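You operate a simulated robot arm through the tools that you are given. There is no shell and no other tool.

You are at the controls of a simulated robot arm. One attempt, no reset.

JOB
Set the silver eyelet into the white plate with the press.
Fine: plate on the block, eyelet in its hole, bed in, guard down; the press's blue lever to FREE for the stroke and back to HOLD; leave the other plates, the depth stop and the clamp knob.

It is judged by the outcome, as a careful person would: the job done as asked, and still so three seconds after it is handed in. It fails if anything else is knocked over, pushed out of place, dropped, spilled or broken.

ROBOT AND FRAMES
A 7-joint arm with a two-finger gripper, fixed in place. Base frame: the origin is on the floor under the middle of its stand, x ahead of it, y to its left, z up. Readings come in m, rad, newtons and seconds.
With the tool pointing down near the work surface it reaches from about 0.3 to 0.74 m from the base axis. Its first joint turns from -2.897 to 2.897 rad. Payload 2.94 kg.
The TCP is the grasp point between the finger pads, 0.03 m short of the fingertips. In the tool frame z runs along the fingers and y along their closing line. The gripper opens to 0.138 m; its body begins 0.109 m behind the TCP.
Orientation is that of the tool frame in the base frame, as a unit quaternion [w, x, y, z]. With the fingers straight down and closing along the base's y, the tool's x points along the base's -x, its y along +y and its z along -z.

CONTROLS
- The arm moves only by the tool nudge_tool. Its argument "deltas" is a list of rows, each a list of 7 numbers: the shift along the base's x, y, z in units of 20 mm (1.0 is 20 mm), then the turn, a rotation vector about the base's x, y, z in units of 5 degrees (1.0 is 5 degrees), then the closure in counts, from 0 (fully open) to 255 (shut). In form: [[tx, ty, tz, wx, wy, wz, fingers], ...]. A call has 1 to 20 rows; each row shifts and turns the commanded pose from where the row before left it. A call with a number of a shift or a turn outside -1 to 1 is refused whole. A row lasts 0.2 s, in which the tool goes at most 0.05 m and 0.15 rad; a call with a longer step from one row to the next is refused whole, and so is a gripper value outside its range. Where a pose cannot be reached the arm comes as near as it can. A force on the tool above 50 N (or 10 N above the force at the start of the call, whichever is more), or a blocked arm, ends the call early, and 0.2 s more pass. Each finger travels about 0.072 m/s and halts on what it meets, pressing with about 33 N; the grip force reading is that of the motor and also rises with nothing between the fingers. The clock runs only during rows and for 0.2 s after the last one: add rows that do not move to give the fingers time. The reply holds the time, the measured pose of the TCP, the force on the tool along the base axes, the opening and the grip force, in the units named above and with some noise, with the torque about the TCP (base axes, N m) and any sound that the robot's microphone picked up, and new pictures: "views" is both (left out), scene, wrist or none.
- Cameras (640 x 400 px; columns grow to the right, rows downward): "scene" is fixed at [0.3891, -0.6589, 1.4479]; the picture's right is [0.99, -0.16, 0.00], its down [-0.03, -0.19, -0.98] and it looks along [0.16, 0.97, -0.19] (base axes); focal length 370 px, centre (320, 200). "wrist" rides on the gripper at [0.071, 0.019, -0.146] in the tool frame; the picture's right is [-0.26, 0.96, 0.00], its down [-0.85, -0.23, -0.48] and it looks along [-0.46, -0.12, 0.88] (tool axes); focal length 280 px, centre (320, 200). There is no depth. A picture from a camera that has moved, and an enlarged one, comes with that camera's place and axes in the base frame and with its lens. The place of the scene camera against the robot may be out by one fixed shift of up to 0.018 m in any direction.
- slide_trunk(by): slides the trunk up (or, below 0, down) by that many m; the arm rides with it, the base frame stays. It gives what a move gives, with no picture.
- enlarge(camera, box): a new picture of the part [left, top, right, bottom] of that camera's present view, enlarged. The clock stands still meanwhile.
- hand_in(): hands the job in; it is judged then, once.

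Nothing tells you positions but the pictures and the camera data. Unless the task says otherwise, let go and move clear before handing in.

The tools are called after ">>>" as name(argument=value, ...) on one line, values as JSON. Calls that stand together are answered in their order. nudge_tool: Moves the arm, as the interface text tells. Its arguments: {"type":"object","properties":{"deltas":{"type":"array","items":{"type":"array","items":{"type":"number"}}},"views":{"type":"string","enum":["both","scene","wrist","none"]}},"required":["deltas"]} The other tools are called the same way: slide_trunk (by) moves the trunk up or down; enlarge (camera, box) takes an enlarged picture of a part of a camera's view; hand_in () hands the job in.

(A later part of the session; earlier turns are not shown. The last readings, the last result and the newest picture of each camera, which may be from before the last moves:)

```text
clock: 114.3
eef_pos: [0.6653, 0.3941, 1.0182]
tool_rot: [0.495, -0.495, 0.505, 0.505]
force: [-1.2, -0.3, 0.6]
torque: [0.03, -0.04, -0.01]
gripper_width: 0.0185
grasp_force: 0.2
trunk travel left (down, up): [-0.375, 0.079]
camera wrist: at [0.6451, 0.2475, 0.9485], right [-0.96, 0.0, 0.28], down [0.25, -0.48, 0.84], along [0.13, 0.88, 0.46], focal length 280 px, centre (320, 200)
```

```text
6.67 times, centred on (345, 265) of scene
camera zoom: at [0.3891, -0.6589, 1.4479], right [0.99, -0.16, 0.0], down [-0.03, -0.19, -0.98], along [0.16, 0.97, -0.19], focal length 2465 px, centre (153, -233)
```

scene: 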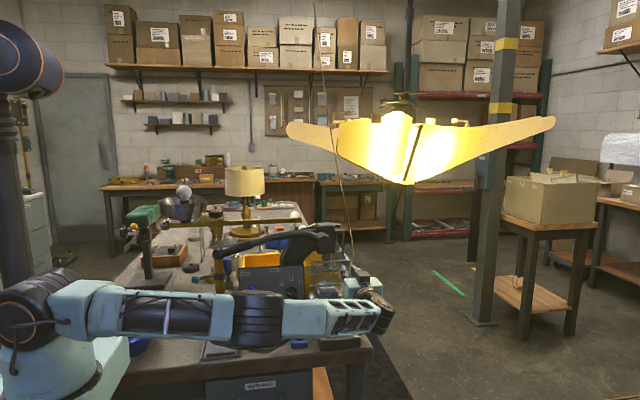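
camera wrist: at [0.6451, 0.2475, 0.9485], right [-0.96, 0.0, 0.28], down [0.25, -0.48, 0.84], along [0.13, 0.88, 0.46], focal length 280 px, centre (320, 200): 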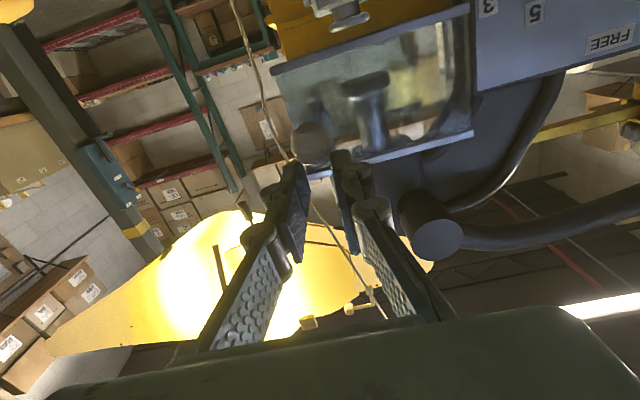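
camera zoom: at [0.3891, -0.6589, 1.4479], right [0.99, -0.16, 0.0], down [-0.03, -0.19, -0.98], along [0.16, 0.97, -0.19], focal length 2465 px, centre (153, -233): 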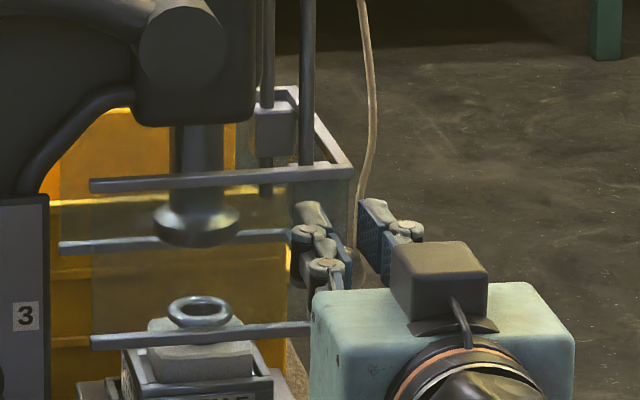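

>>> nudge_tool(deltas=[[0, 0, -0.25, 0, 0, 0, 222], [0, 0, -0.25, 0, 0, 0, 222], [0, 0, -0.25, 0, 0, 0, 222], [0, 0, -0.25, 0, 0, 0, 222], [0, 0, -0.25, 0, 0, 0, 222], [0, 0, 0, 0, 0, 0, 222]], views="both")

>>> enlarge(camera="scene", box=[310, 245, 380, 305])

```text
clock: 115.7
eef_pos: [0.6654, 0.3946, 0.9931]
tool_rot: [0.494, -0.495, 0.505, 0.505]
force: [1.3, -0.2, -0.1]
torque: [0.01, -0.01, -0.04]
gripper_width: 0.0183
grasp_force: 0.1
trunk travel left (down, up): [-0.375, 0.079]
camera wrist: at [0.6448, 0.2479, 0.9236], right [-0.96, 0.0, 0.28], down [0.25, -0.48, 0.84], along [0.13, 0.88, 0.46], focal length 280 px, centre (320, 200)
```

scene: 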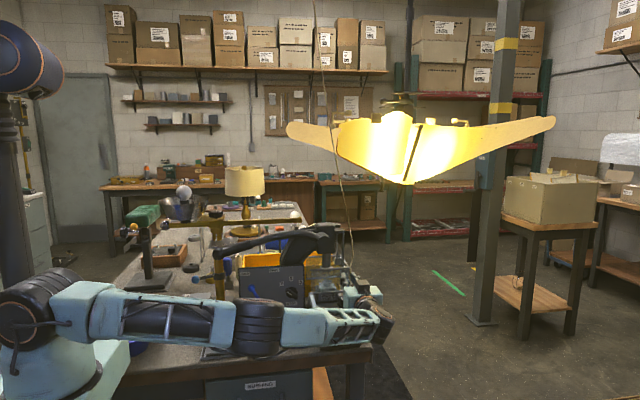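
wrist: 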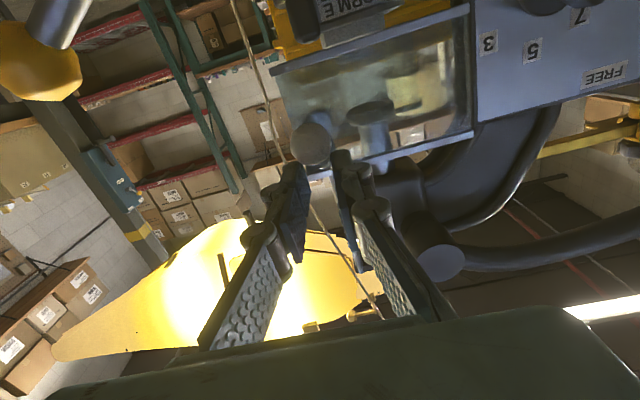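

```text
6.67 times, centred on (345, 275) of scene
camera zoom: at [0.3891, -0.6589, 1.4479], right [0.99, -0.16, 0.0], down [-0.03, -0.19, -0.98], along [0.16, 0.97, -0.19], focal length 2465 px, centre (153, -300)
```

zoom: 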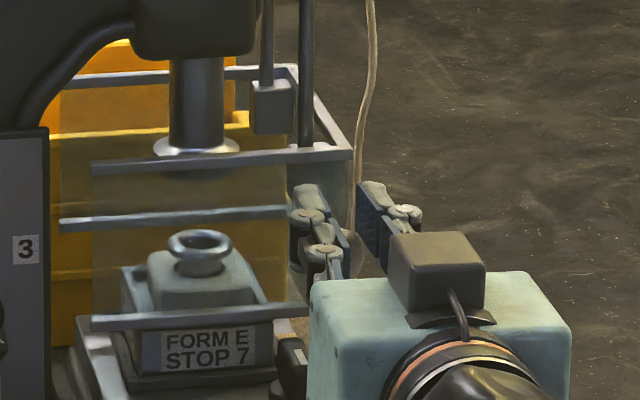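

>>> nudge_tool(deltas=[[0, 0, -0.2, 0, 0, 0, 222], [0, 0, -0.2, 0, 0, 0, 222], [0, 0, 0, 0, 0, 0, 222]], views="none")

>>> nudge_tool(deltas=[[0, 0, -0.15, 0, 0, 0, 222], [0, 0, -0.15, 0, 0, 0, 222], [0, 0, 0, 0, 0, 0, 222]], views="wrist")

>>> enlarge(camera="scene", box=[310, 245, 380, 305])

```text
clock: 116.5
eef_pos: [0.6666, 0.3934, 0.9852]
tool_rot: [0.495, -0.494, 0.506, 0.505]
force: [-0.2, -0.8, -0.6]
torque: [0.01, 0.05, -0.01]
gripper_width: 0.0184
grasp_force: 0.1
trunk travel left (down, up): [-0.375, 0.079]
```

```text
clock: 117.3
eef_pos: [0.6658, 0.3941, 0.9795]
tool_rot: [0.494, -0.495, 0.505, 0.506]
force: [0.0, -0.1, -0.7]
torque: [0.04, 0.02, 0.02]
gripper_width: 0.018
grasp_force: 0.3
trunk travel left (down, up): [-0.375, 0.079]
camera wrist: at [0.6448, 0.2483, 0.9095], right [-0.96, 0.0, 0.28], down [0.25, -0.48, 0.84], along [0.13, 0.88, 0.46], focal length 280 px, centre (320, 200)
```

wrist: 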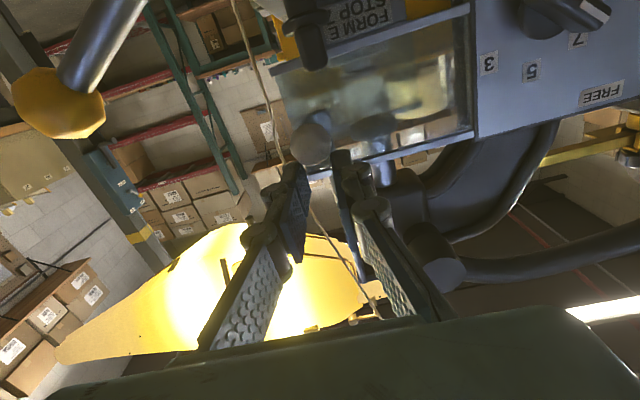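

```text
6.67 times, centred on (345, 275) of scene
camera zoom: at [0.3891, -0.6589, 1.4479], right [0.99, -0.16, 0.0], down [-0.03, -0.19, -0.98], along [0.16, 0.97, -0.19], focal length 2465 px, centre (153, -300)
```

zoom: 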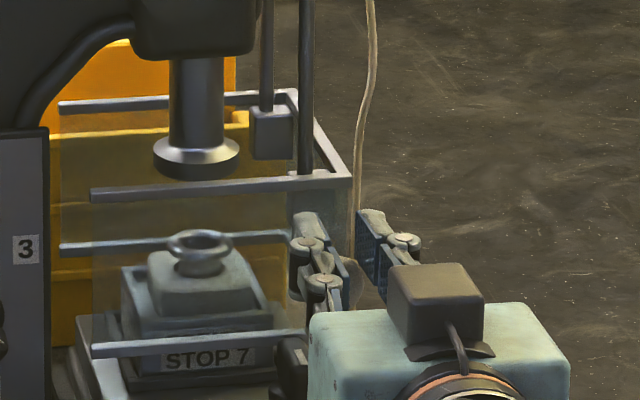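

The guard's bottom bar is getting close to the clamp knob's height. I'll look closely before going any further.

>>> enlarge(camera="wrist", box=[250, 0, 410, 100])

>>> enlarge(camera="scene", box=[318, 265, 358, 305])

>>> enlarge(camera="scene", box=[310, 220, 370, 280])

```text
4.00 times, centred on (330, 50) of wrist
camera zoom: at [0.6448, 0.2483, 0.9095], right [-0.96, 0.0, 0.28], down [0.25, -0.48, 0.84], along [0.13, 0.88, 0.46], focal length 1122 px, centre (280, 800)
```

zoom: 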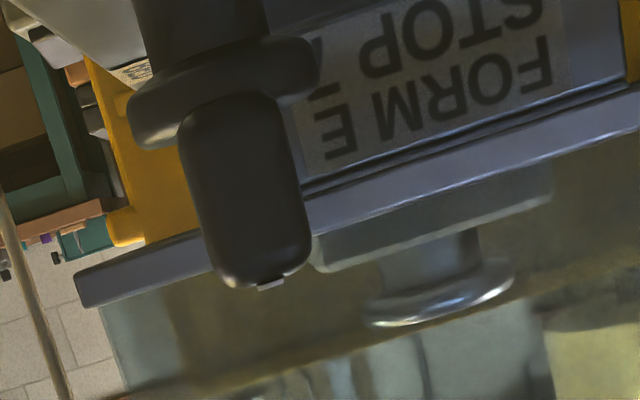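

```text
10.00 times, centred on (338, 285) of scene
camera zoom: at [0.3891, -0.6589, 1.4479], right [0.99, -0.16, 0.0], down [-0.03, -0.19, -0.98], along [0.16, 0.97, -0.19], focal length 3698 px, centre (140, -650)
```

zoom: 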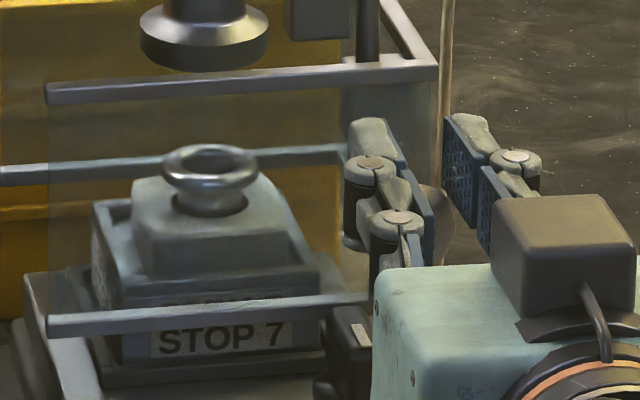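

```text
6.67 times, centred on (340, 250) of scene
camera zoom: at [0.3891, -0.6589, 1.4479], right [0.99, -0.16, 0.0], down [-0.03, -0.19, -0.98], along [0.16, 0.97, -0.19], focal length 2465 px, centre (187, -133)
```

zoom: 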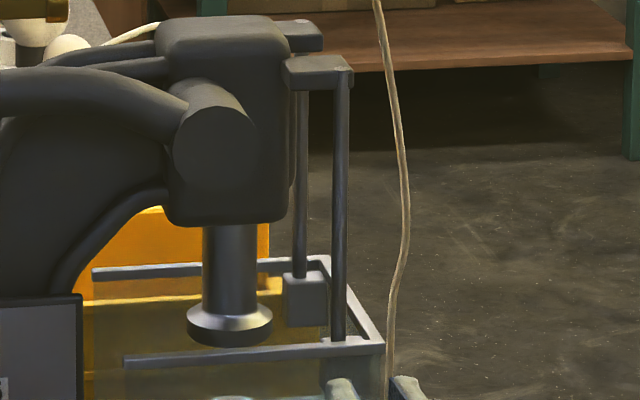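

The knob stands in front of the guard's bar, so they don't collide. I'll continue down in small steps until the guard meets its stop.

>>> nudge_tool(deltas=[[0, 0, -0.1, 0, 0, 0, 222], [0, 0, -0.1, 0, 0, 0, 222], [0, 0, 0, 0, 0, 0, 222]], views="none")

>>> nudge_tool(deltas=[[0, 0, -0.1, 0, 0, 0, 222], [0, 0, -0.1, 0, 0, 0, 222], [0, 0, 0, 0, 0, 0, 222]], views="none")

>>> nudge_tool(deltas=[[0, 0, -0.1, 0, 0, 0, 222], [0, 0, -0.1, 0, 0, 0, 222], [0, 0, 0, 0, 0, 0, 222]], views="wrist")

>>> enlarge(camera="scene", box=[310, 245, 380, 305])

```text
clock: 118.1
eef_pos: [0.6651, 0.3942, 0.9735]
tool_rot: [0.494, -0.495, 0.505, 0.506]
force: [-0.5, 0.0, 1.1]
torque: [0.02, -0.02, 0.05]
gripper_width: 0.0185
grasp_force: 0.2
trunk travel left (down, up): [-0.375, 0.079]
```

```text
clock: 118.9
eef_pos: [0.6667, 0.3938, 0.9707]
tool_rot: [0.495, -0.495, 0.505, 0.505]
force: [0.4, 0.1, -0.7]
torque: [-0.02, -0.02, 0.04]
gripper_width: 0.0177
grasp_force: 0.1
trunk travel left (down, up): [-0.375, 0.079]
```

```text
clock: 119.7
eef_pos: [0.6659, 0.3946, 0.9667]
tool_rot: [0.495, -0.495, 0.505, 0.505]
force: [-0.2, 0.3, -0.3]
torque: [-0.01, 0.01, 0.0]
gripper_width: 0.0177
grasp_force: 0.1
trunk travel left (down, up): [-0.375, 0.079]
camera wrist: at [0.6451, 0.2478, 0.8969], right [-0.96, 0.0, 0.28], down [0.25, -0.48, 0.84], along [0.13, 0.88, 0.46], focal length 280 px, centre (320, 200)
```

wrist: 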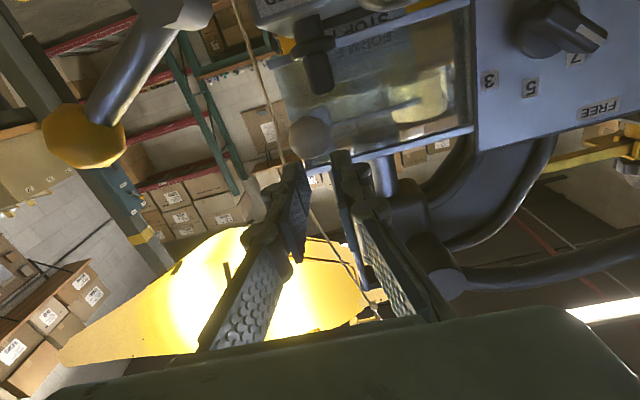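

```text
6.67 times, centred on (345, 275) of scene
camera zoom: at [0.3891, -0.6589, 1.4479], right [0.99, -0.16, 0.0], down [-0.03, -0.19, -0.98], along [0.16, 0.97, -0.19], focal length 2465 px, centre (153, -300)
```

zoom: 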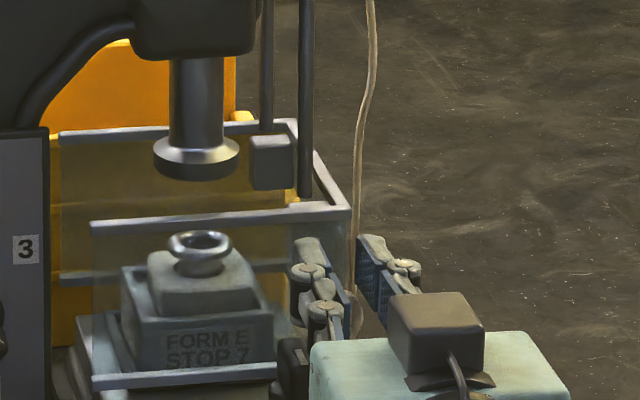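

>>> nudge_tool(deltas=[[0, 0, -0.1, 0, 0, 0, 222], [0, 0, -0.1, 0, 0, 0, 222], [0, 0, 0, 0, 0, 0, 222]], views="none")

>>> nudge_tool(deltas=[[0, 0, -0.1, 0, 0, 0, 222], [0, 0, -0.1, 0, 0, 0, 222], [0, 0, 0, 0, 0, 0, 222]], views="none")

>>> enlarge(camera="scene", box=[310, 245, 380, 305])

>>> enlarge(camera="wrist", box=[0, 0, 400, 250])

```text
clock: 120.5
eef_pos: [0.6646, 0.3954, 0.9609]
tool_rot: [0.495, -0.494, 0.505, 0.505]
force: [0.0, 0.3, 0.7]
torque: [0.01, 0.01, 0.02]
gripper_width: 0.0181
grasp_force: 0.1
trunk travel left (down, up): [-0.375, 0.079]
```

```text
clock: 121.3
eef_pos: [0.6661, 0.393, 0.9595]
tool_rot: [0.495, -0.495, 0.504, 0.506]
force: [-1.4, -0.2, 8.4]
torque: [0.19, 0.0, -0.1]
gripper_width: 0.0208
grasp_force: 6.3
trunk travel left (down, up): [-0.375, 0.079]
```

```text
6.67 times, centred on (345, 275) of scene
camera zoom: at [0.3891, -0.6589, 1.4479], right [0.99, -0.16, 0.0], down [-0.03, -0.19, -0.98], along [0.16, 0.97, -0.19], focal length 2465 px, centre (153, -300)
```

zoom: 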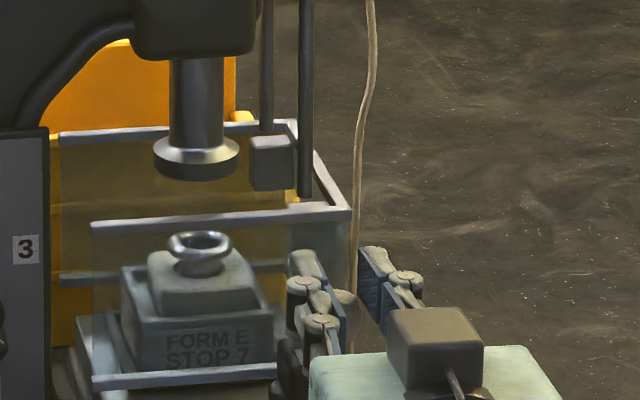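

```text
1.60 times, centred on (200, 125) of wrist
camera zoom: at [0.6449, 0.2476, 0.8906], right [-0.96, 0.0, 0.28], down [0.25, -0.48, 0.84], along [0.13, 0.88, 0.46], focal length 449 px, centre (512, 320)
```

zoom: 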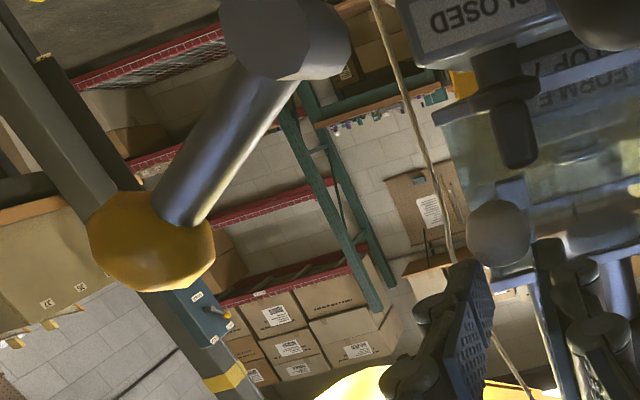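

The guard has reached its stop; the ball no longer moves and the force is rising. I'll open the fingers clear of the ball and back away.

>>> nudge_tool(deltas=[[0, 0, 0.1, 0, 0, 0, 200], [0, 0, 0, 0, 0, 0, 160], [0, 0, 0, 0, 0, 0, 140], [0, -0.5, 0, 0, 0, 0, 140], [0, -1, 0, 0, 0, 0, 140], [0, -1, 0, 0, 0, 0, 140], [0, -1, 0.5, 0, 0, 0, 140], [0, -1, 1, 0, 0, 0, 140], [0, -1, 1, 0, 0, 0, 140], [-0.5, -1, 1, 0, 0, 0, 140], [-1, -1, 1, 0, 0, 0, 140], [-1, -1, 1, 0, 0, 0, 140], [0, 0, 0, 0, 0, 0, 140]], views="both")

>>> enlarge(camera="scene", box=[300, 235, 380, 305])

```text
clock: 124.1
eef_pos: [0.6135, 0.2249, 1.0703]
tool_rot: [0.494, -0.495, 0.505, 0.506]
force: [-0.3, -0.6, -0.3]
torque: [0.02, 0.01, 0.01]
gripper_width: 0.0623
grasp_force: 0.1
trunk travel left (down, up): [-0.375, 0.079]
camera wrist: at [0.594, 0.0781, 1.0025], right [-0.96, 0.0, 0.28], down [0.25, -0.48, 0.84], along [0.13, 0.88, 0.46], focal length 280 px, centre (320, 200)
```

scene: 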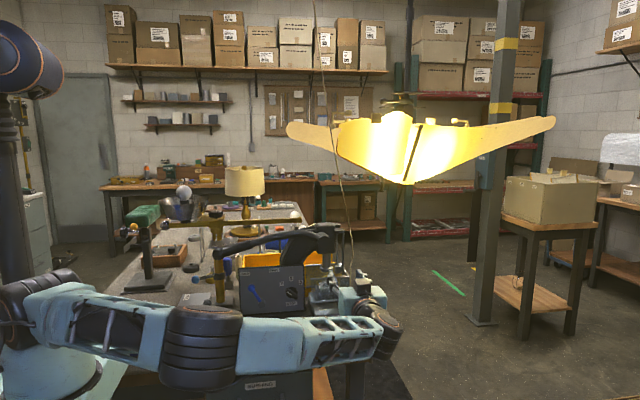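
wrist: 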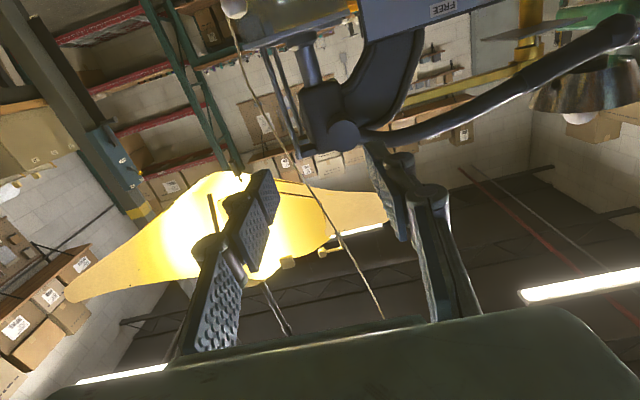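

```text
5.71 times, centred on (340, 270) of scene
camera zoom: at [0.3891, -0.6589, 1.4479], right [0.99, -0.16, 0.0], down [-0.03, -0.19, -0.98], along [0.16, 0.97, -0.19], focal length 2113 px, centre (206, -200)
```

zoom: 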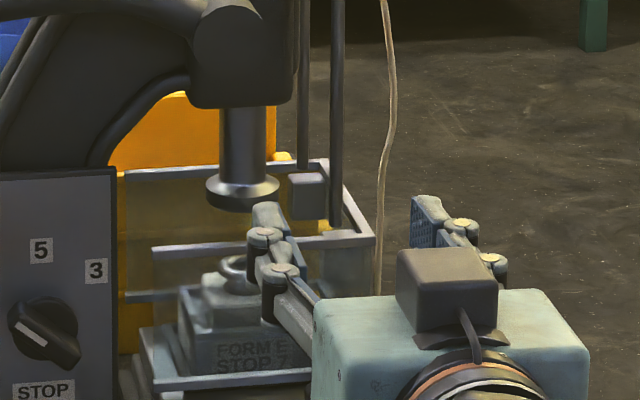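

The guard is down and staying down. Next is the blue lever: its ball is near (0.364, 0.468, 0.958) and its pivot near (0.394, 0.468, 0.902), so it must swing about 50° toward +x. I'll tilt the tool back to about 45° and move to the panel.

>>> nudge_tool(deltas=[[-0.5, -0.5, 0.3, -1, 0, 0, 140], [-0.5, -0.5, 0.3, -1, 0, 0, 140], [-0.5, -0.5, 0.3, -1, 0, 0, 140], [-0.5, -0.5, 0, -1, 0, 0, 140], [-0.5, 0, 0, -1, 0, 0, 140], [-0.5, 0, 0, -1, 0, 0, 140], [-0.5, 0, 0, -1, 0, 0, 140], [-0.5, 0, 0, -1, 0, 0, 200], [-0.5, 0, 0, -1, 0, 0, 255], [0, 0, 0, 0, 0, 0, 255]], views="both")

```text
clock: 126.3
eef_pos: [0.5264, 0.1841, 1.0869]
tool_rot: [0.266, -0.647, 0.66, 0.273]
force: [0.0, 0.9, 0.4]
torque: [0.02, -0.04, -0.02]
gripper_width: 0.0002
grasp_force: 28.1
trunk travel left (down, up): [-0.375, 0.079]
camera wrist: at [0.5047, 0.0312, 1.1427], right [-0.96, 0.2, 0.2], down [0.25, 0.26, 0.93], along [0.13, 0.94, -0.3], focal length 280 px, centre (320, 200)
```

scene: 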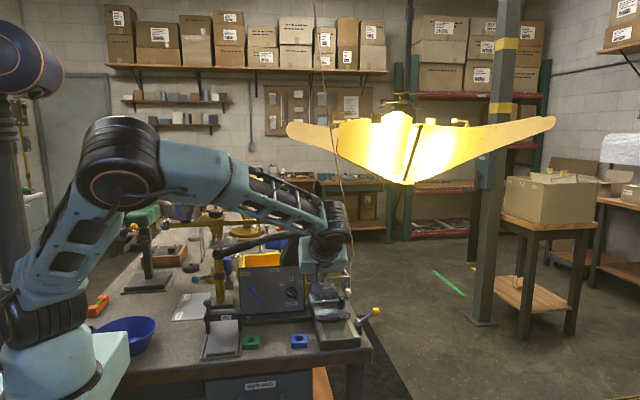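
wrist: 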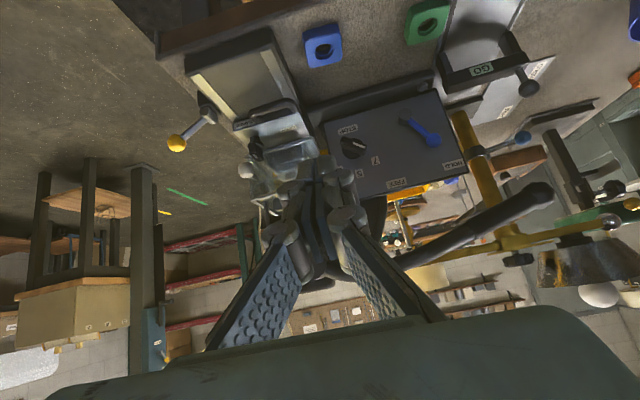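

>>> nudge_tool(deltas=[[-1, 0, -0.2, 0, 0, 0, 255], [-1, 0.2, -0.3, 0, 0, 0, 255], [-1, 0.3, -0.3, 0, 0, 0, 255], [-1, 0.4, -0.4, 0, 0, 0, 255], [-1, 0.5, -0.4, 0, 0, 0, 255], [-1, 0.6, -0.4, 0, 0, 0, 255], [-1, 0.7, -0.4, 0, 0, 0, 255], [-1, 0.8, -0.4, 0, 0, 0, 255], [-1, 0.8, -0.4, 0, 0, 0, 255], [-0.9, 0.8, 0, 0, 0, 0, 255], [0, 0, 0, 0, 0, 0, 255]], views="both")

>>> enlarge(camera="wrist", box=[160, 60, 400, 210])

>>> enlarge(camera="scene", box=[200, 230, 320, 320])

```text
clock: 128.7
eef_pos: [0.3286, 0.2859, 1.0252]
tool_rot: [0.267, -0.647, 0.659, 0.275]
force: [0.3, 0.8, 0.2]
torque: [0.03, 0.0, -0.06]
gripper_width: 0.0
grasp_force: 28.6
trunk travel left (down, up): [-0.375, 0.079]
camera wrist: at [0.3078, 0.1332, 1.0787], right [-0.96, 0.2, 0.2], down [0.25, 0.26, 0.93], along [0.13, 0.94, -0.3], focal length 280 px, centre (320, 200)
```

scene: 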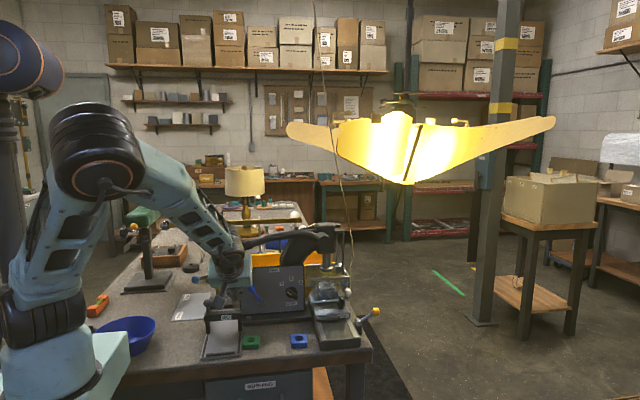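
wrist: 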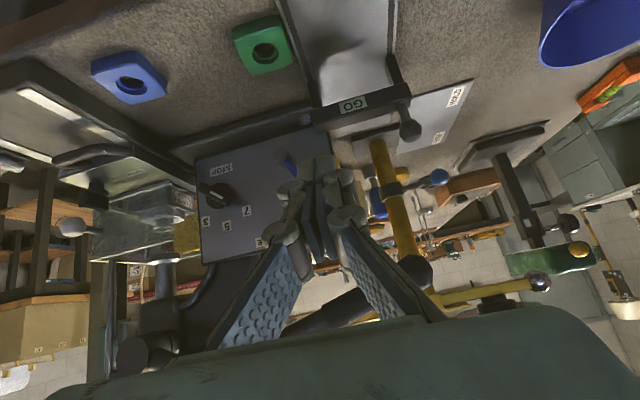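

```text
2.67 times, centred on (280, 135) of wrist
camera zoom: at [0.3078, 0.1332, 1.0787], right [-0.96, 0.2, 0.2], down [0.25, 0.26, 0.93], along [0.13, 0.94, -0.3], focal length 748 px, centre (427, 373)
```

zoom: 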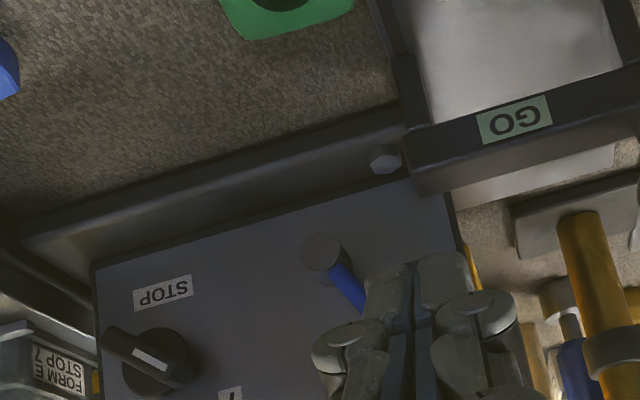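

```text
4.44 times, centred on (260, 275) of scene
camera zoom: at [0.3891, -0.6589, 1.4479], right [0.99, -0.16, 0.0], down [-0.03, -0.19, -0.98], along [0.16, 0.97, -0.19], focal length 1644 px, centre (587, -133)
```

zoom: 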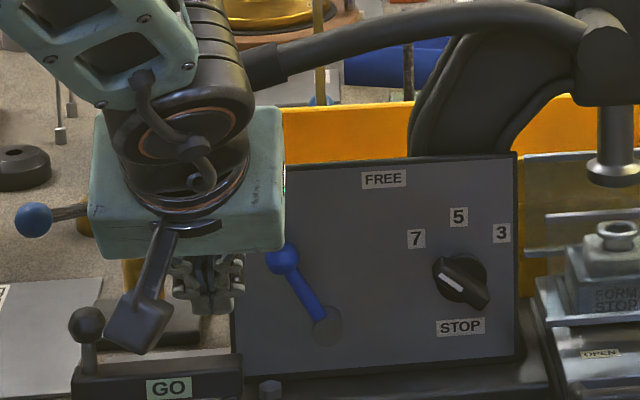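

>>> nudge_tool(deltas=[[0, 0.8, -0.5, 0, 0, 0, 255], [0, 0.9, -0.5, 0, 0, 0, 255], [0, 0.9, -0.5, 0, 0, 0, 255], [0, 0.9, -0.4, 0, 0, 0, 255], [0, 0.9, -0.4, 0, 0, 0, 255], [0, 0.9, -0.2, 0, 0, 0, 255], [0, 0.7, 0, 0, 0, 0, 255], [0, 0, 0, 0, 0, 0, 255]], views="both")

>>> enlarge(camera="wrist", box=[200, 80, 400, 205])

>>> enlarge(camera="scene", box=[200, 230, 320, 320])

```text
clock: 130.5
eef_pos: [0.3278, 0.4071, 0.9745]
tool_rot: [0.267, -0.647, 0.66, 0.274]
force: [0.8, -0.8, -1.3]
torque: [0.01, 0.02, 0.0]
gripper_width: 0.0
grasp_force: 28.8
trunk travel left (down, up): [-0.375, 0.079]
camera wrist: at [0.3077, 0.2533, 1.0284], right [-0.96, 0.2, 0.2], down [0.25, 0.26, 0.93], along [0.13, 0.94, -0.3], focal length 280 px, centre (320, 200)
```

scene: 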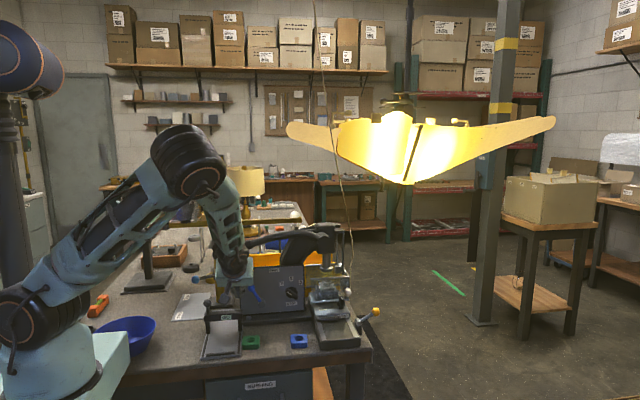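
wrist: 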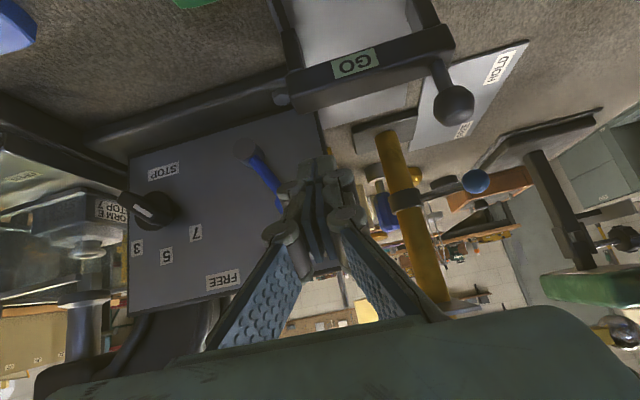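

```text
3.20 times, centred on (300, 142) of wrist
camera zoom: at [0.3077, 0.2533, 1.0284], right [-0.96, 0.2, 0.2], down [0.25, 0.26, 0.93], along [0.13, 0.94, -0.3], focal length 897 px, centre (384, 384)
```

zoom: 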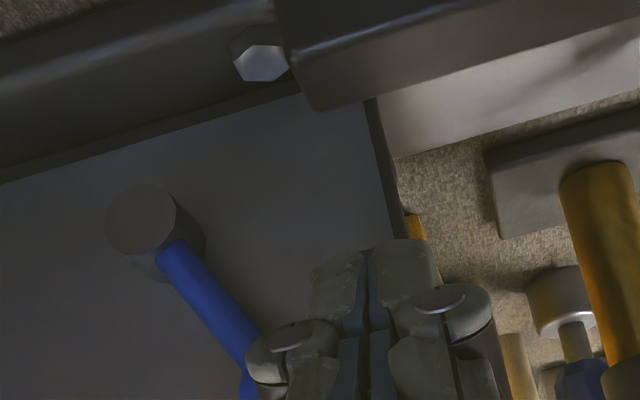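

```text
4.44 times, centred on (260, 275) of scene
camera zoom: at [0.3891, -0.6589, 1.4479], right [0.99, -0.16, 0.0], down [-0.03, -0.19, -0.98], along [0.16, 0.97, -0.19], focal length 1644 px, centre (587, -133)
```

zoom: 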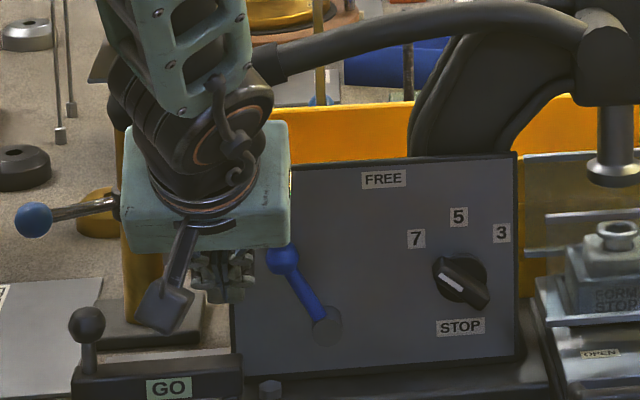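

>>> nudge_tool(deltas=[[0, 0.6, 0, 0, 0, 0, 255], [0, 0.6, 0, 0, 0, 0, 255], [0, 0.5, 0, 0, 0, 0, 255], [0, 0, 0, 0, 0, 0, 255]], views="both")

>>> enlarge(camera="wrist", box=[200, 80, 400, 205])

>>> enlarge(camera="scene", box=[210, 245, 300, 310])

```text
clock: 131.5
eef_pos: [0.328, 0.4387, 0.9743]
tool_rot: [0.267, -0.647, 0.659, 0.274]
force: [-0.3, 0.1, -0.3]
torque: [0.0, 0.0, 0.01]
gripper_width: 0.0
grasp_force: 28.5
trunk travel left (down, up): [-0.375, 0.079]
camera wrist: at [0.3069, 0.2861, 1.0287], right [-0.96, 0.2, 0.2], down [0.25, 0.26, 0.93], along [0.13, 0.94, -0.3], focal length 280 px, centre (320, 200)
```

scene: 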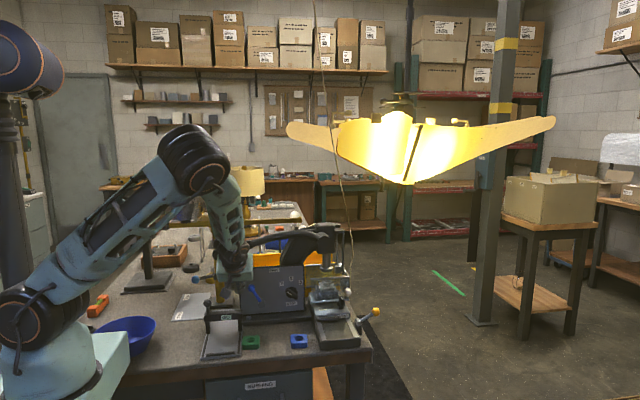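
wrist: 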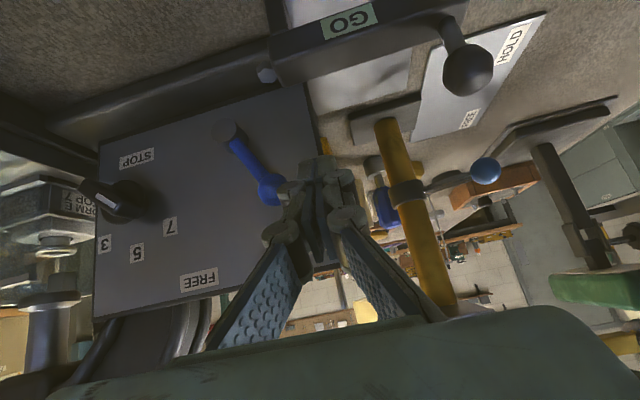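

```text
3.20 times, centred on (300, 142) of wrist
camera zoom: at [0.3069, 0.2861, 1.0287], right [-0.96, 0.2, 0.2], down [0.25, 0.26, 0.93], along [0.13, 0.94, -0.3], focal length 897 px, centre (384, 384)
```

zoom: 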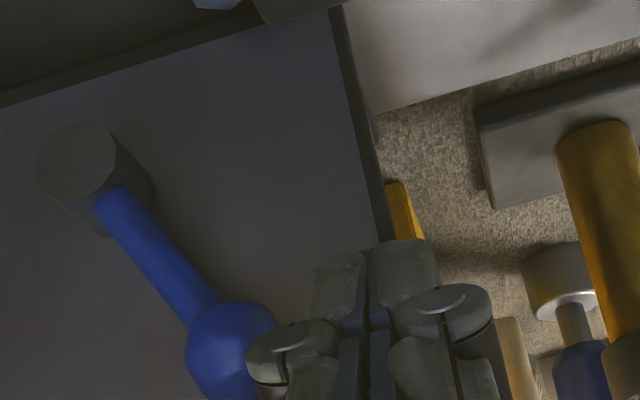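

```text
6.15 times, centred on (255, 278) of scene
camera zoom: at [0.3891, -0.6589, 1.4479], right [0.99, -0.16, 0.0], down [-0.03, -0.19, -0.98], along [0.16, 0.97, -0.19], focal length 2276 px, centre (720, -277)
```

zoom: 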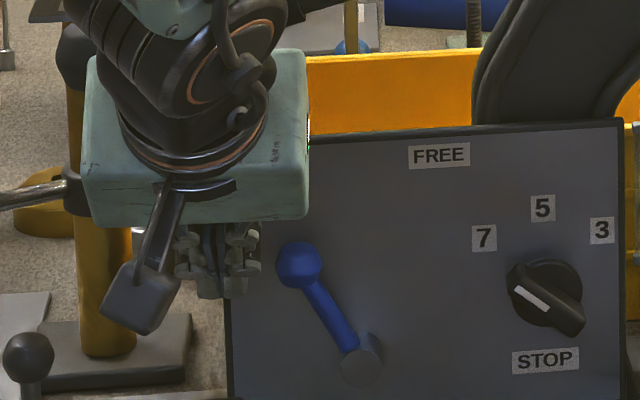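

The lever ball is just right of the fingers. I'll ease the tips a little deeper and push it in +x in small steps.

>>> nudge_tool(deltas=[[0, 0.2, -0.2, 0, 0, 0, 255], [0.3, 0, 0, 0, 0, 0, 255], [0.3, 0, 0, 0, 0, 0, 255], [0.3, 0, 0, 0, 0, 0, 255], [0, 0, 0, 0, 0, 0, 255]], views="wrist")

>>> enlarge(camera="scene", box=[210, 245, 300, 310])

```text
clock: 132.7
eef_pos: [0.3463, 0.443, 0.9699]
tool_rot: [0.268, -0.646, 0.66, 0.274]
force: [-1.5, -0.7, 1.2]
torque: [0.07, 0.01, 0.03]
gripper_width: 0.0001
grasp_force: 28.4
trunk travel left (down, up): [-0.375, 0.079]
camera wrist: at [0.3251, 0.2903, 1.0253], right [-0.96, 0.2, 0.2], down [0.25, 0.26, 0.93], along [0.13, 0.94, -0.3], focal length 280 px, centre (320, 200)
```

wrist: 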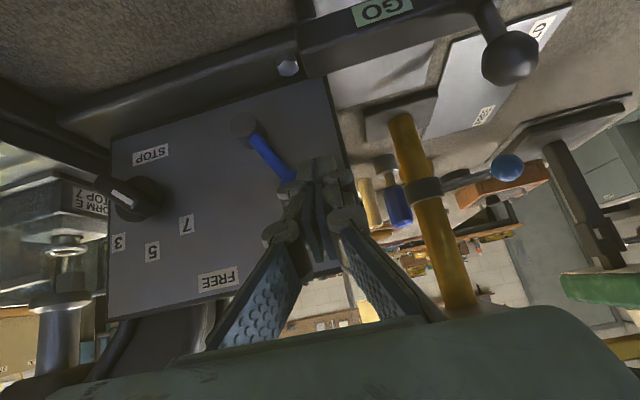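

```text
6.15 times, centred on (255, 278) of scene
camera zoom: at [0.3891, -0.6589, 1.4479], right [0.99, -0.16, 0.0], down [-0.03, -0.19, -0.98], along [0.16, 0.97, -0.19], focal length 2276 px, centre (720, -277)
```

zoom: 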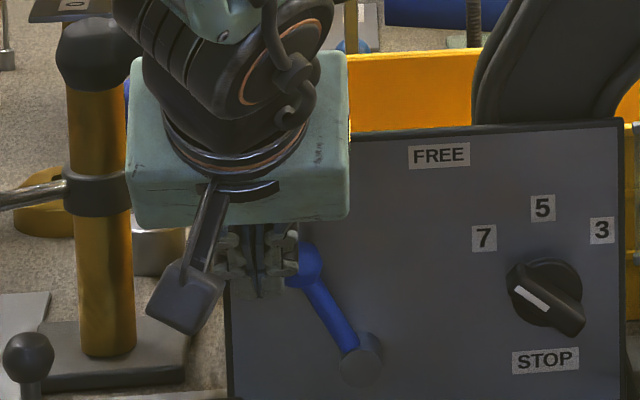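

>>> nudge_tool(deltas=[[0.25, 0, 0, 0, 0, 0, 255], [0.25, 0, 0, 0, 0, 0, 255], [0.25, 0, 0, 0, 0, 0, 255], [0.25, 0, 0, 0, 0, 0, 255], [0, 0, 0, 0, 0, 0, 255]], views="none")

>>> enlarge(camera="scene", box=[210, 245, 300, 310])

```text
clock: 133.9
eef_pos: [0.3676, 0.4438, 0.9711]
tool_rot: [0.266, -0.646, 0.661, 0.273]
force: [0.4, -0.4, 0.0]
torque: [-0.03, 0.05, 0.03]
gripper_width: 0.0001
grasp_force: 28.2
trunk travel left (down, up): [-0.375, 0.079]
```

```text
6.15 times, centred on (255, 278) of scene
camera zoom: at [0.3891, -0.6589, 1.4479], right [0.99, -0.16, 0.0], down [-0.03, -0.19, -0.98], along [0.16, 0.97, -0.19], focal length 2276 px, centre (720, -277)
```

zoom: 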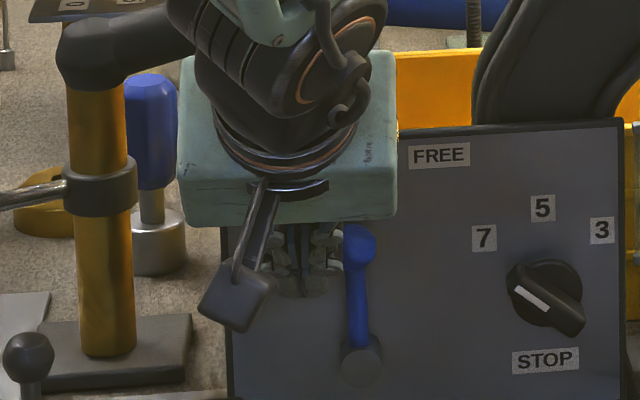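

The lever is now upright. I'll keep pushing toward FREE.

>>> nudge_tool(deltas=[[0.25, 0, 0, 0, 0, 0, 255], [0.25, 0, 0, 0, 0, 0, 255], [0.25, 0, 0, 0, 0, 0, 255], [0.2, 0, 0, 0, 0, 0, 255], [0, 0, 0, 0, 0, 0, 255]], views="none")

>>> enlarge(camera="scene", box=[210, 245, 300, 310])

```text
clock: 135.1
eef_pos: [0.3852, 0.4445, 0.9711]
tool_rot: [0.267, -0.646, 0.661, 0.273]
force: [-0.2, -0.2, -0.4]
torque: [0.01, -0.02, -0.01]
gripper_width: 0.0
grasp_force: 28.6
trunk travel left (down, up): [-0.375, 0.079]
```

```text
6.15 times, centred on (255, 278) of scene
camera zoom: at [0.3891, -0.6589, 1.4479], right [0.99, -0.16, 0.0], down [-0.03, -0.19, -0.98], along [0.16, 0.97, -0.19], focal length 2276 px, centre (720, -277)
```

zoom: 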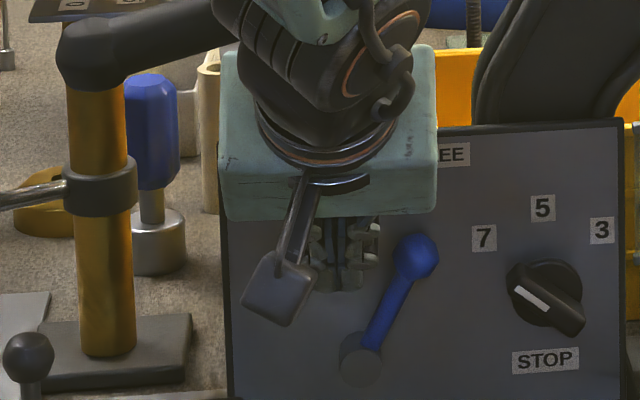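

The lever has flipped over to FREE. I'll back straight out and then look at the press handle.

>>> nudge_tool(deltas=[[-0.2, 0, 0, 0, 0, 0, 255], [0, -0.8, 0, 0, 0, 0, 255], [0, -1, 0, 0, 0, 0, 255], [0, -1, 0, 0, 0, 0, 255], [0, -1, 0, 0, 0, 0, 255], [0, -1, 0.4, 0, 0, 0, 255], [0, -1, 0.8, 0, 0, 0, 255], [0, -1, 1, 0, 0, 0, 255], [0, -1, 1, 0, 0, 0, 255], [-0.5, -0.5, 1, 0, 0, 0, 255], [-0.5, 0, 1, 0, 0, 0, 255], [0, 0, 0, 0, 0, 0, 255]], views="both")

>>> enlarge(camera="scene", box=[200, 215, 370, 320])

>>> enlarge(camera="wrist", box=[80, 60, 480, 310])

```text
clock: 137.7
eef_pos: [0.3589, 0.2771, 1.0756]
tool_rot: [0.268, -0.646, 0.661, 0.273]
force: [0.2, 0.2, 0.2]
torque: [0.02, 0.0, 0.04]
gripper_width: 0.0002
grasp_force: 28.4
trunk travel left (down, up): [-0.375, 0.079]
camera wrist: at [0.3389, 0.1235, 1.13], right [-0.96, 0.2, 0.2], down [0.25, 0.26, 0.93], along [0.13, 0.94, -0.3], focal length 280 px, centre (320, 200)
```

scene: 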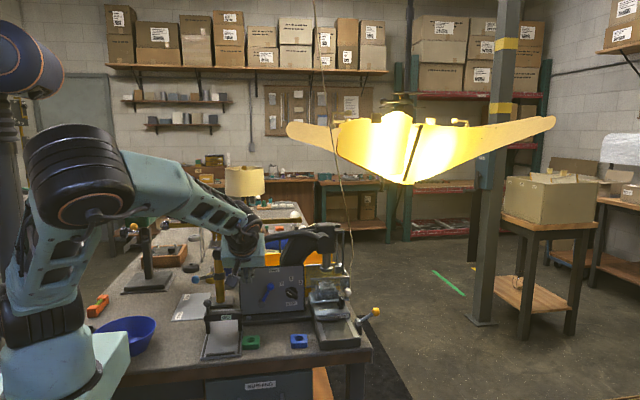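
wrist: 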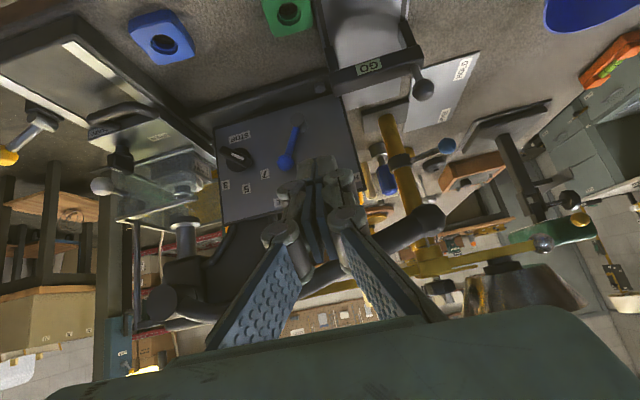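

```text
3.76 times, centred on (285, 268) of scene
camera zoom: at [0.3891, -0.6589, 1.4479], right [0.99, -0.16, 0.0], down [-0.03, -0.19, -0.98], along [0.16, 0.97, -0.19], focal length 1392 px, centre (452, -54)
```

zoom: 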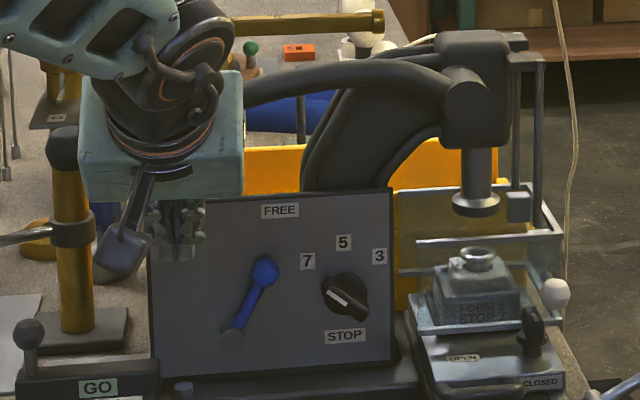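

```text
1.60 times, centred on (280, 185) of wrist
camera zoom: at [0.3389, 0.1235, 1.13], right [-0.96, 0.2, 0.2], down [0.25, 0.26, 0.93], along [0.13, 0.94, -0.3], focal length 449 px, centre (384, 224)
```

zoom: 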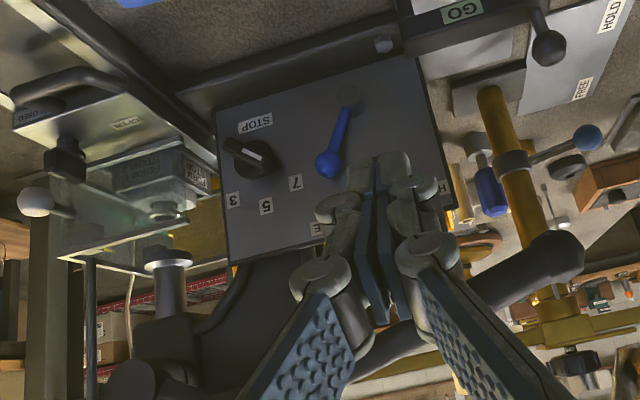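

The lever points to FREE and the guard is down. The press handle's end is near (0.270, 0.449, 1.08) with its pivot near (0.592, ·, 1.112). I'll bring the tool upright above the handle end to push it down.

>>> nudge_tool(deltas=[[-0.4, -0.3, 0.6, -1, 0, 0, 255], [-0.4, -0.3, 0.7, -1, 0, 0, 255], [-0.4, 0, 0.7, -1, 0, 0, 255], [-0.4, 0, 0.7, -1, 0, 0, 255], [-0.4, 0, 0.7, -1, 0, 0, 255], [-0.4, 0, 0.7, -1, 0, 0, 255], [-0.4, 0, 0.7, -1, 0, 0, 255], [-0.4, 0, 0.5, -1, 0, 0, 255], [-0.4, 0, 0.5, -1, 0, 0, 255], [0, 0, 0, 0, 0, 0, 255]], views="both")

```text
clock: 139.9
eef_pos: [0.289, 0.2658, 1.1913]
tool_rot: [-0.001, -0.7, 0.714, -0.001]
force: [0.3, 0.6, -0.1]
torque: [-0.01, 0.01, -0.01]
gripper_width: 0.0
grasp_force: 28.2
trunk travel left (down, up): [-0.375, 0.079]
camera wrist: at [0.2683, 0.1954, 1.3379], right [-0.96, 0.28, 0.0], down [0.25, 0.84, 0.47], along [0.13, 0.46, -0.88], focal length 280 px, centre (320, 200)
```

scene: 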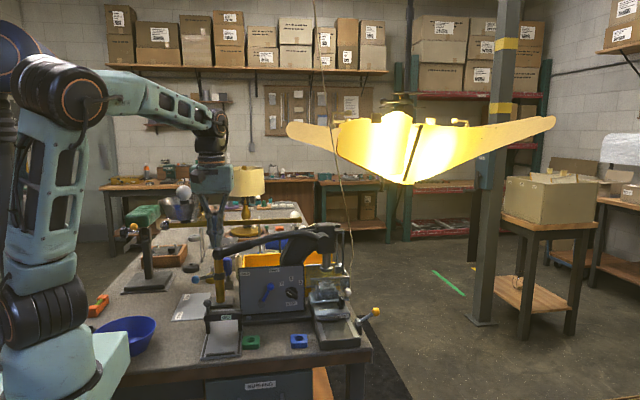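
wrist: 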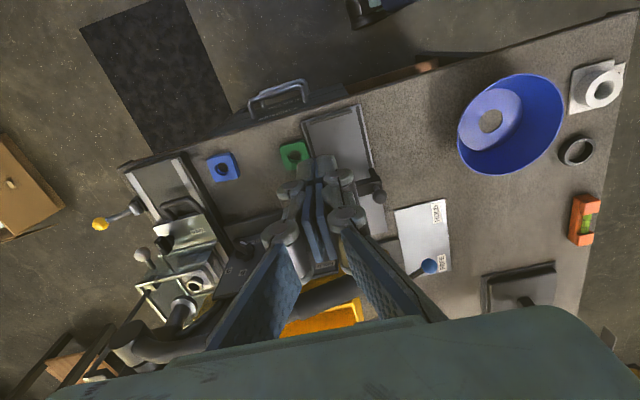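

>>> nudge_tool(deltas=[[0, 1, 0, 0, 0, 0, 255], [0, 1, 0, 0, 0, 0, 255], [0, 1, 0, 0, 0, 0, 255], [0, 1, 0, 0, 0, 0, 255], [0, 1, -0.2, 0, 0, 0, 255], [0, 1, -0.2, 0, 0, 0, 255], [0, 1, -0.2, 0, 0, 0, 255], [0, 1, -0.2, 0, 0, 0, 255], [0, 0.9, -0.2, 0, 0, 0, 255], [0, 0, 0, 0, 0, 0, 255]], views="both")

>>> enlarge(camera="scene", box=[170, 190, 330, 290])

>>> enlarge(camera="wrist", box=[180, 100, 480, 290])

```text
clock: 142.1
eef_pos: [0.2882, 0.4432, 1.1716]
tool_rot: [0.0, -0.699, 0.715, 0.0]
force: [0.5, 0.3, 0.1]
torque: [0.0, -0.04, 0.01]
gripper_width: 0.0001
grasp_force: 28.7
trunk travel left (down, up): [-0.375, 0.079]
camera wrist: at [0.2677, 0.373, 1.3178], right [-0.96, 0.28, 0.0], down [0.25, 0.84, 0.48], along [0.13, 0.46, -0.88], focal length 280 px, centre (320, 200)
```

scene: 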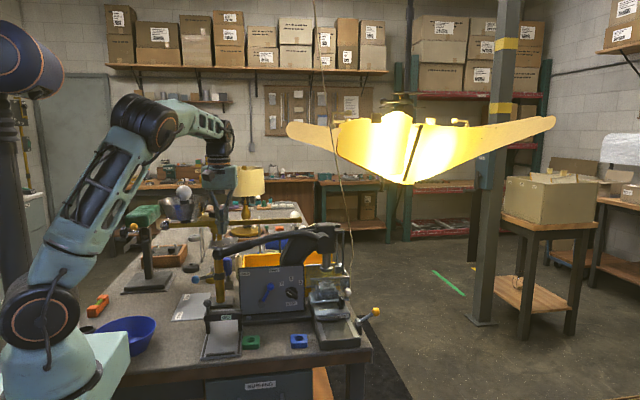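
wrist: 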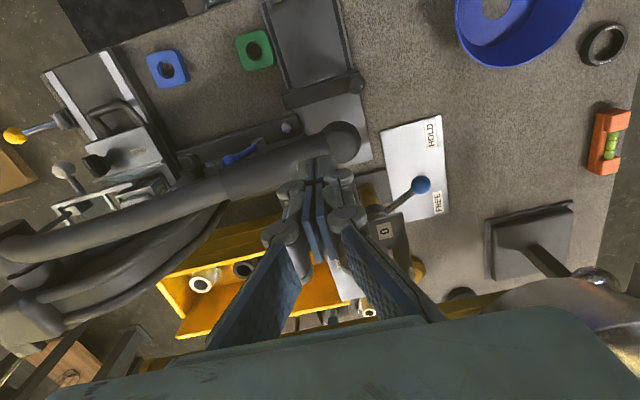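

```text
4.00 times, centred on (250, 240) of scene
camera zoom: at [0.3891, -0.6589, 1.4479], right [0.99, -0.16, 0.0], down [-0.03, -0.19, -0.98], along [0.16, 0.97, -0.19], focal length 1479 px, centre (600, 40)
```

zoom: 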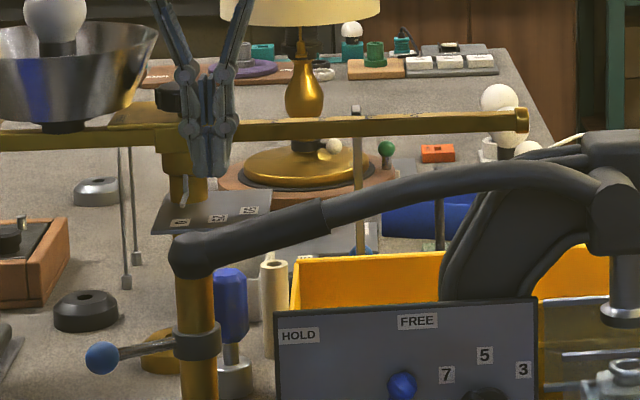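

```text
2.11 times, centred on (330, 195) of wrist
camera zoom: at [0.2677, 0.373, 1.3178], right [-0.96, 0.28, 0.0], down [0.25, 0.84, 0.48], along [0.13, 0.46, -0.88], focal length 590 px, centre (299, 210)
```

zoom: 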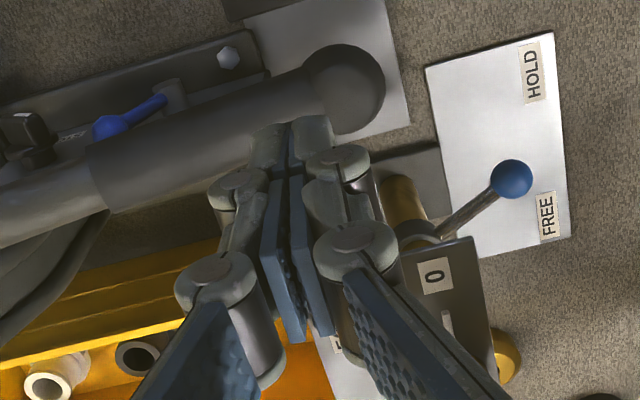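

The handle's axis is at y≈0.449. I'll centre the closed fingertips over it and come down to contact.

>>> nudge_tool(deltas=[[0.25, 0.3, -0.5, 0, 0, 0, 255], [0, 0, -0.6, 0, 0, 0, 255], [0, 0, -0.5, 0, 0, 0, 255], [0, 0, 0, 0, 0, 0, 255]], views="none")

>>> nudge_tool(deltas=[[0, 0, -0.2, 0, 0, 0, 255], [0, 0, -0.2, 0, 0, 0, 255], [0, 0, 0, 0, 0, 0, 255]], views="wrist")

>>> enlarge(camera="scene", box=[170, 200, 330, 300])

```text
clock: 143.1
eef_pos: [0.2925, 0.4501, 1.1388]
tool_rot: [0.0, -0.7, 0.714, 0.0]
force: [-0.2, 0.5, 0.4]
torque: [0.01, -0.01, 0.0]
gripper_width: 0.0001
grasp_force: 28.5
trunk travel left (down, up): [-0.375, 0.079]
```

```text
clock: 143.9
eef_pos: [0.2944, 0.45, 1.1306]
tool_rot: [0.0, -0.699, 0.715, 0.0]
force: [0.7, -0.6, -0.3]
torque: [0.0, 0.0, 0.0]
gripper_width: 0.0
grasp_force: 28.4
trunk travel left (down, up): [-0.375, 0.079]
camera wrist: at [0.2735, 0.3788, 1.2776], right [-0.96, 0.28, 0.0], down [0.25, 0.84, 0.48], along [0.13, 0.46, -0.88], focal length 280 px, centre (320, 200)
```

wrist: 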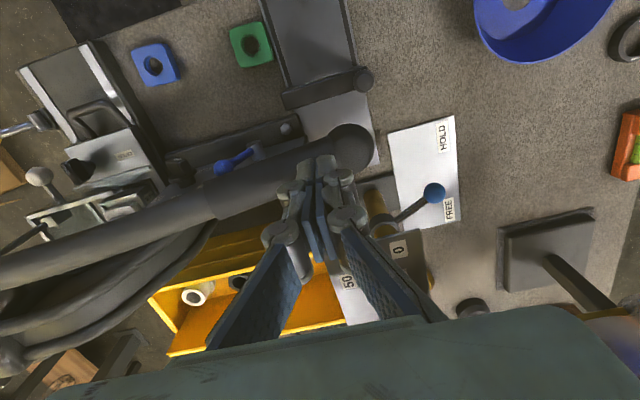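

```text
4.00 times, centred on (250, 250) of scene
camera zoom: at [0.3891, -0.6589, 1.4479], right [0.99, -0.16, 0.0], down [-0.03, -0.19, -0.98], along [0.16, 0.97, -0.19], focal length 1479 px, centre (600, 0)
```

zoom: 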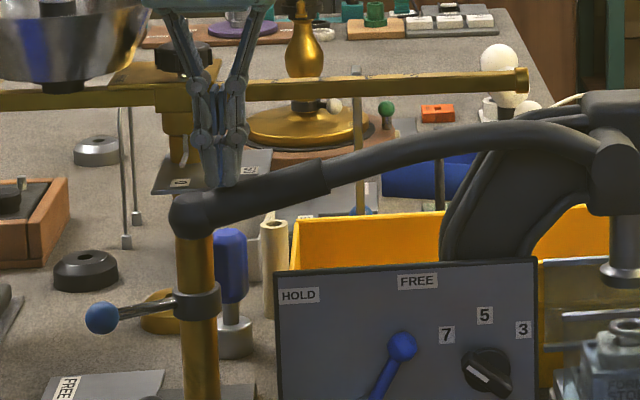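

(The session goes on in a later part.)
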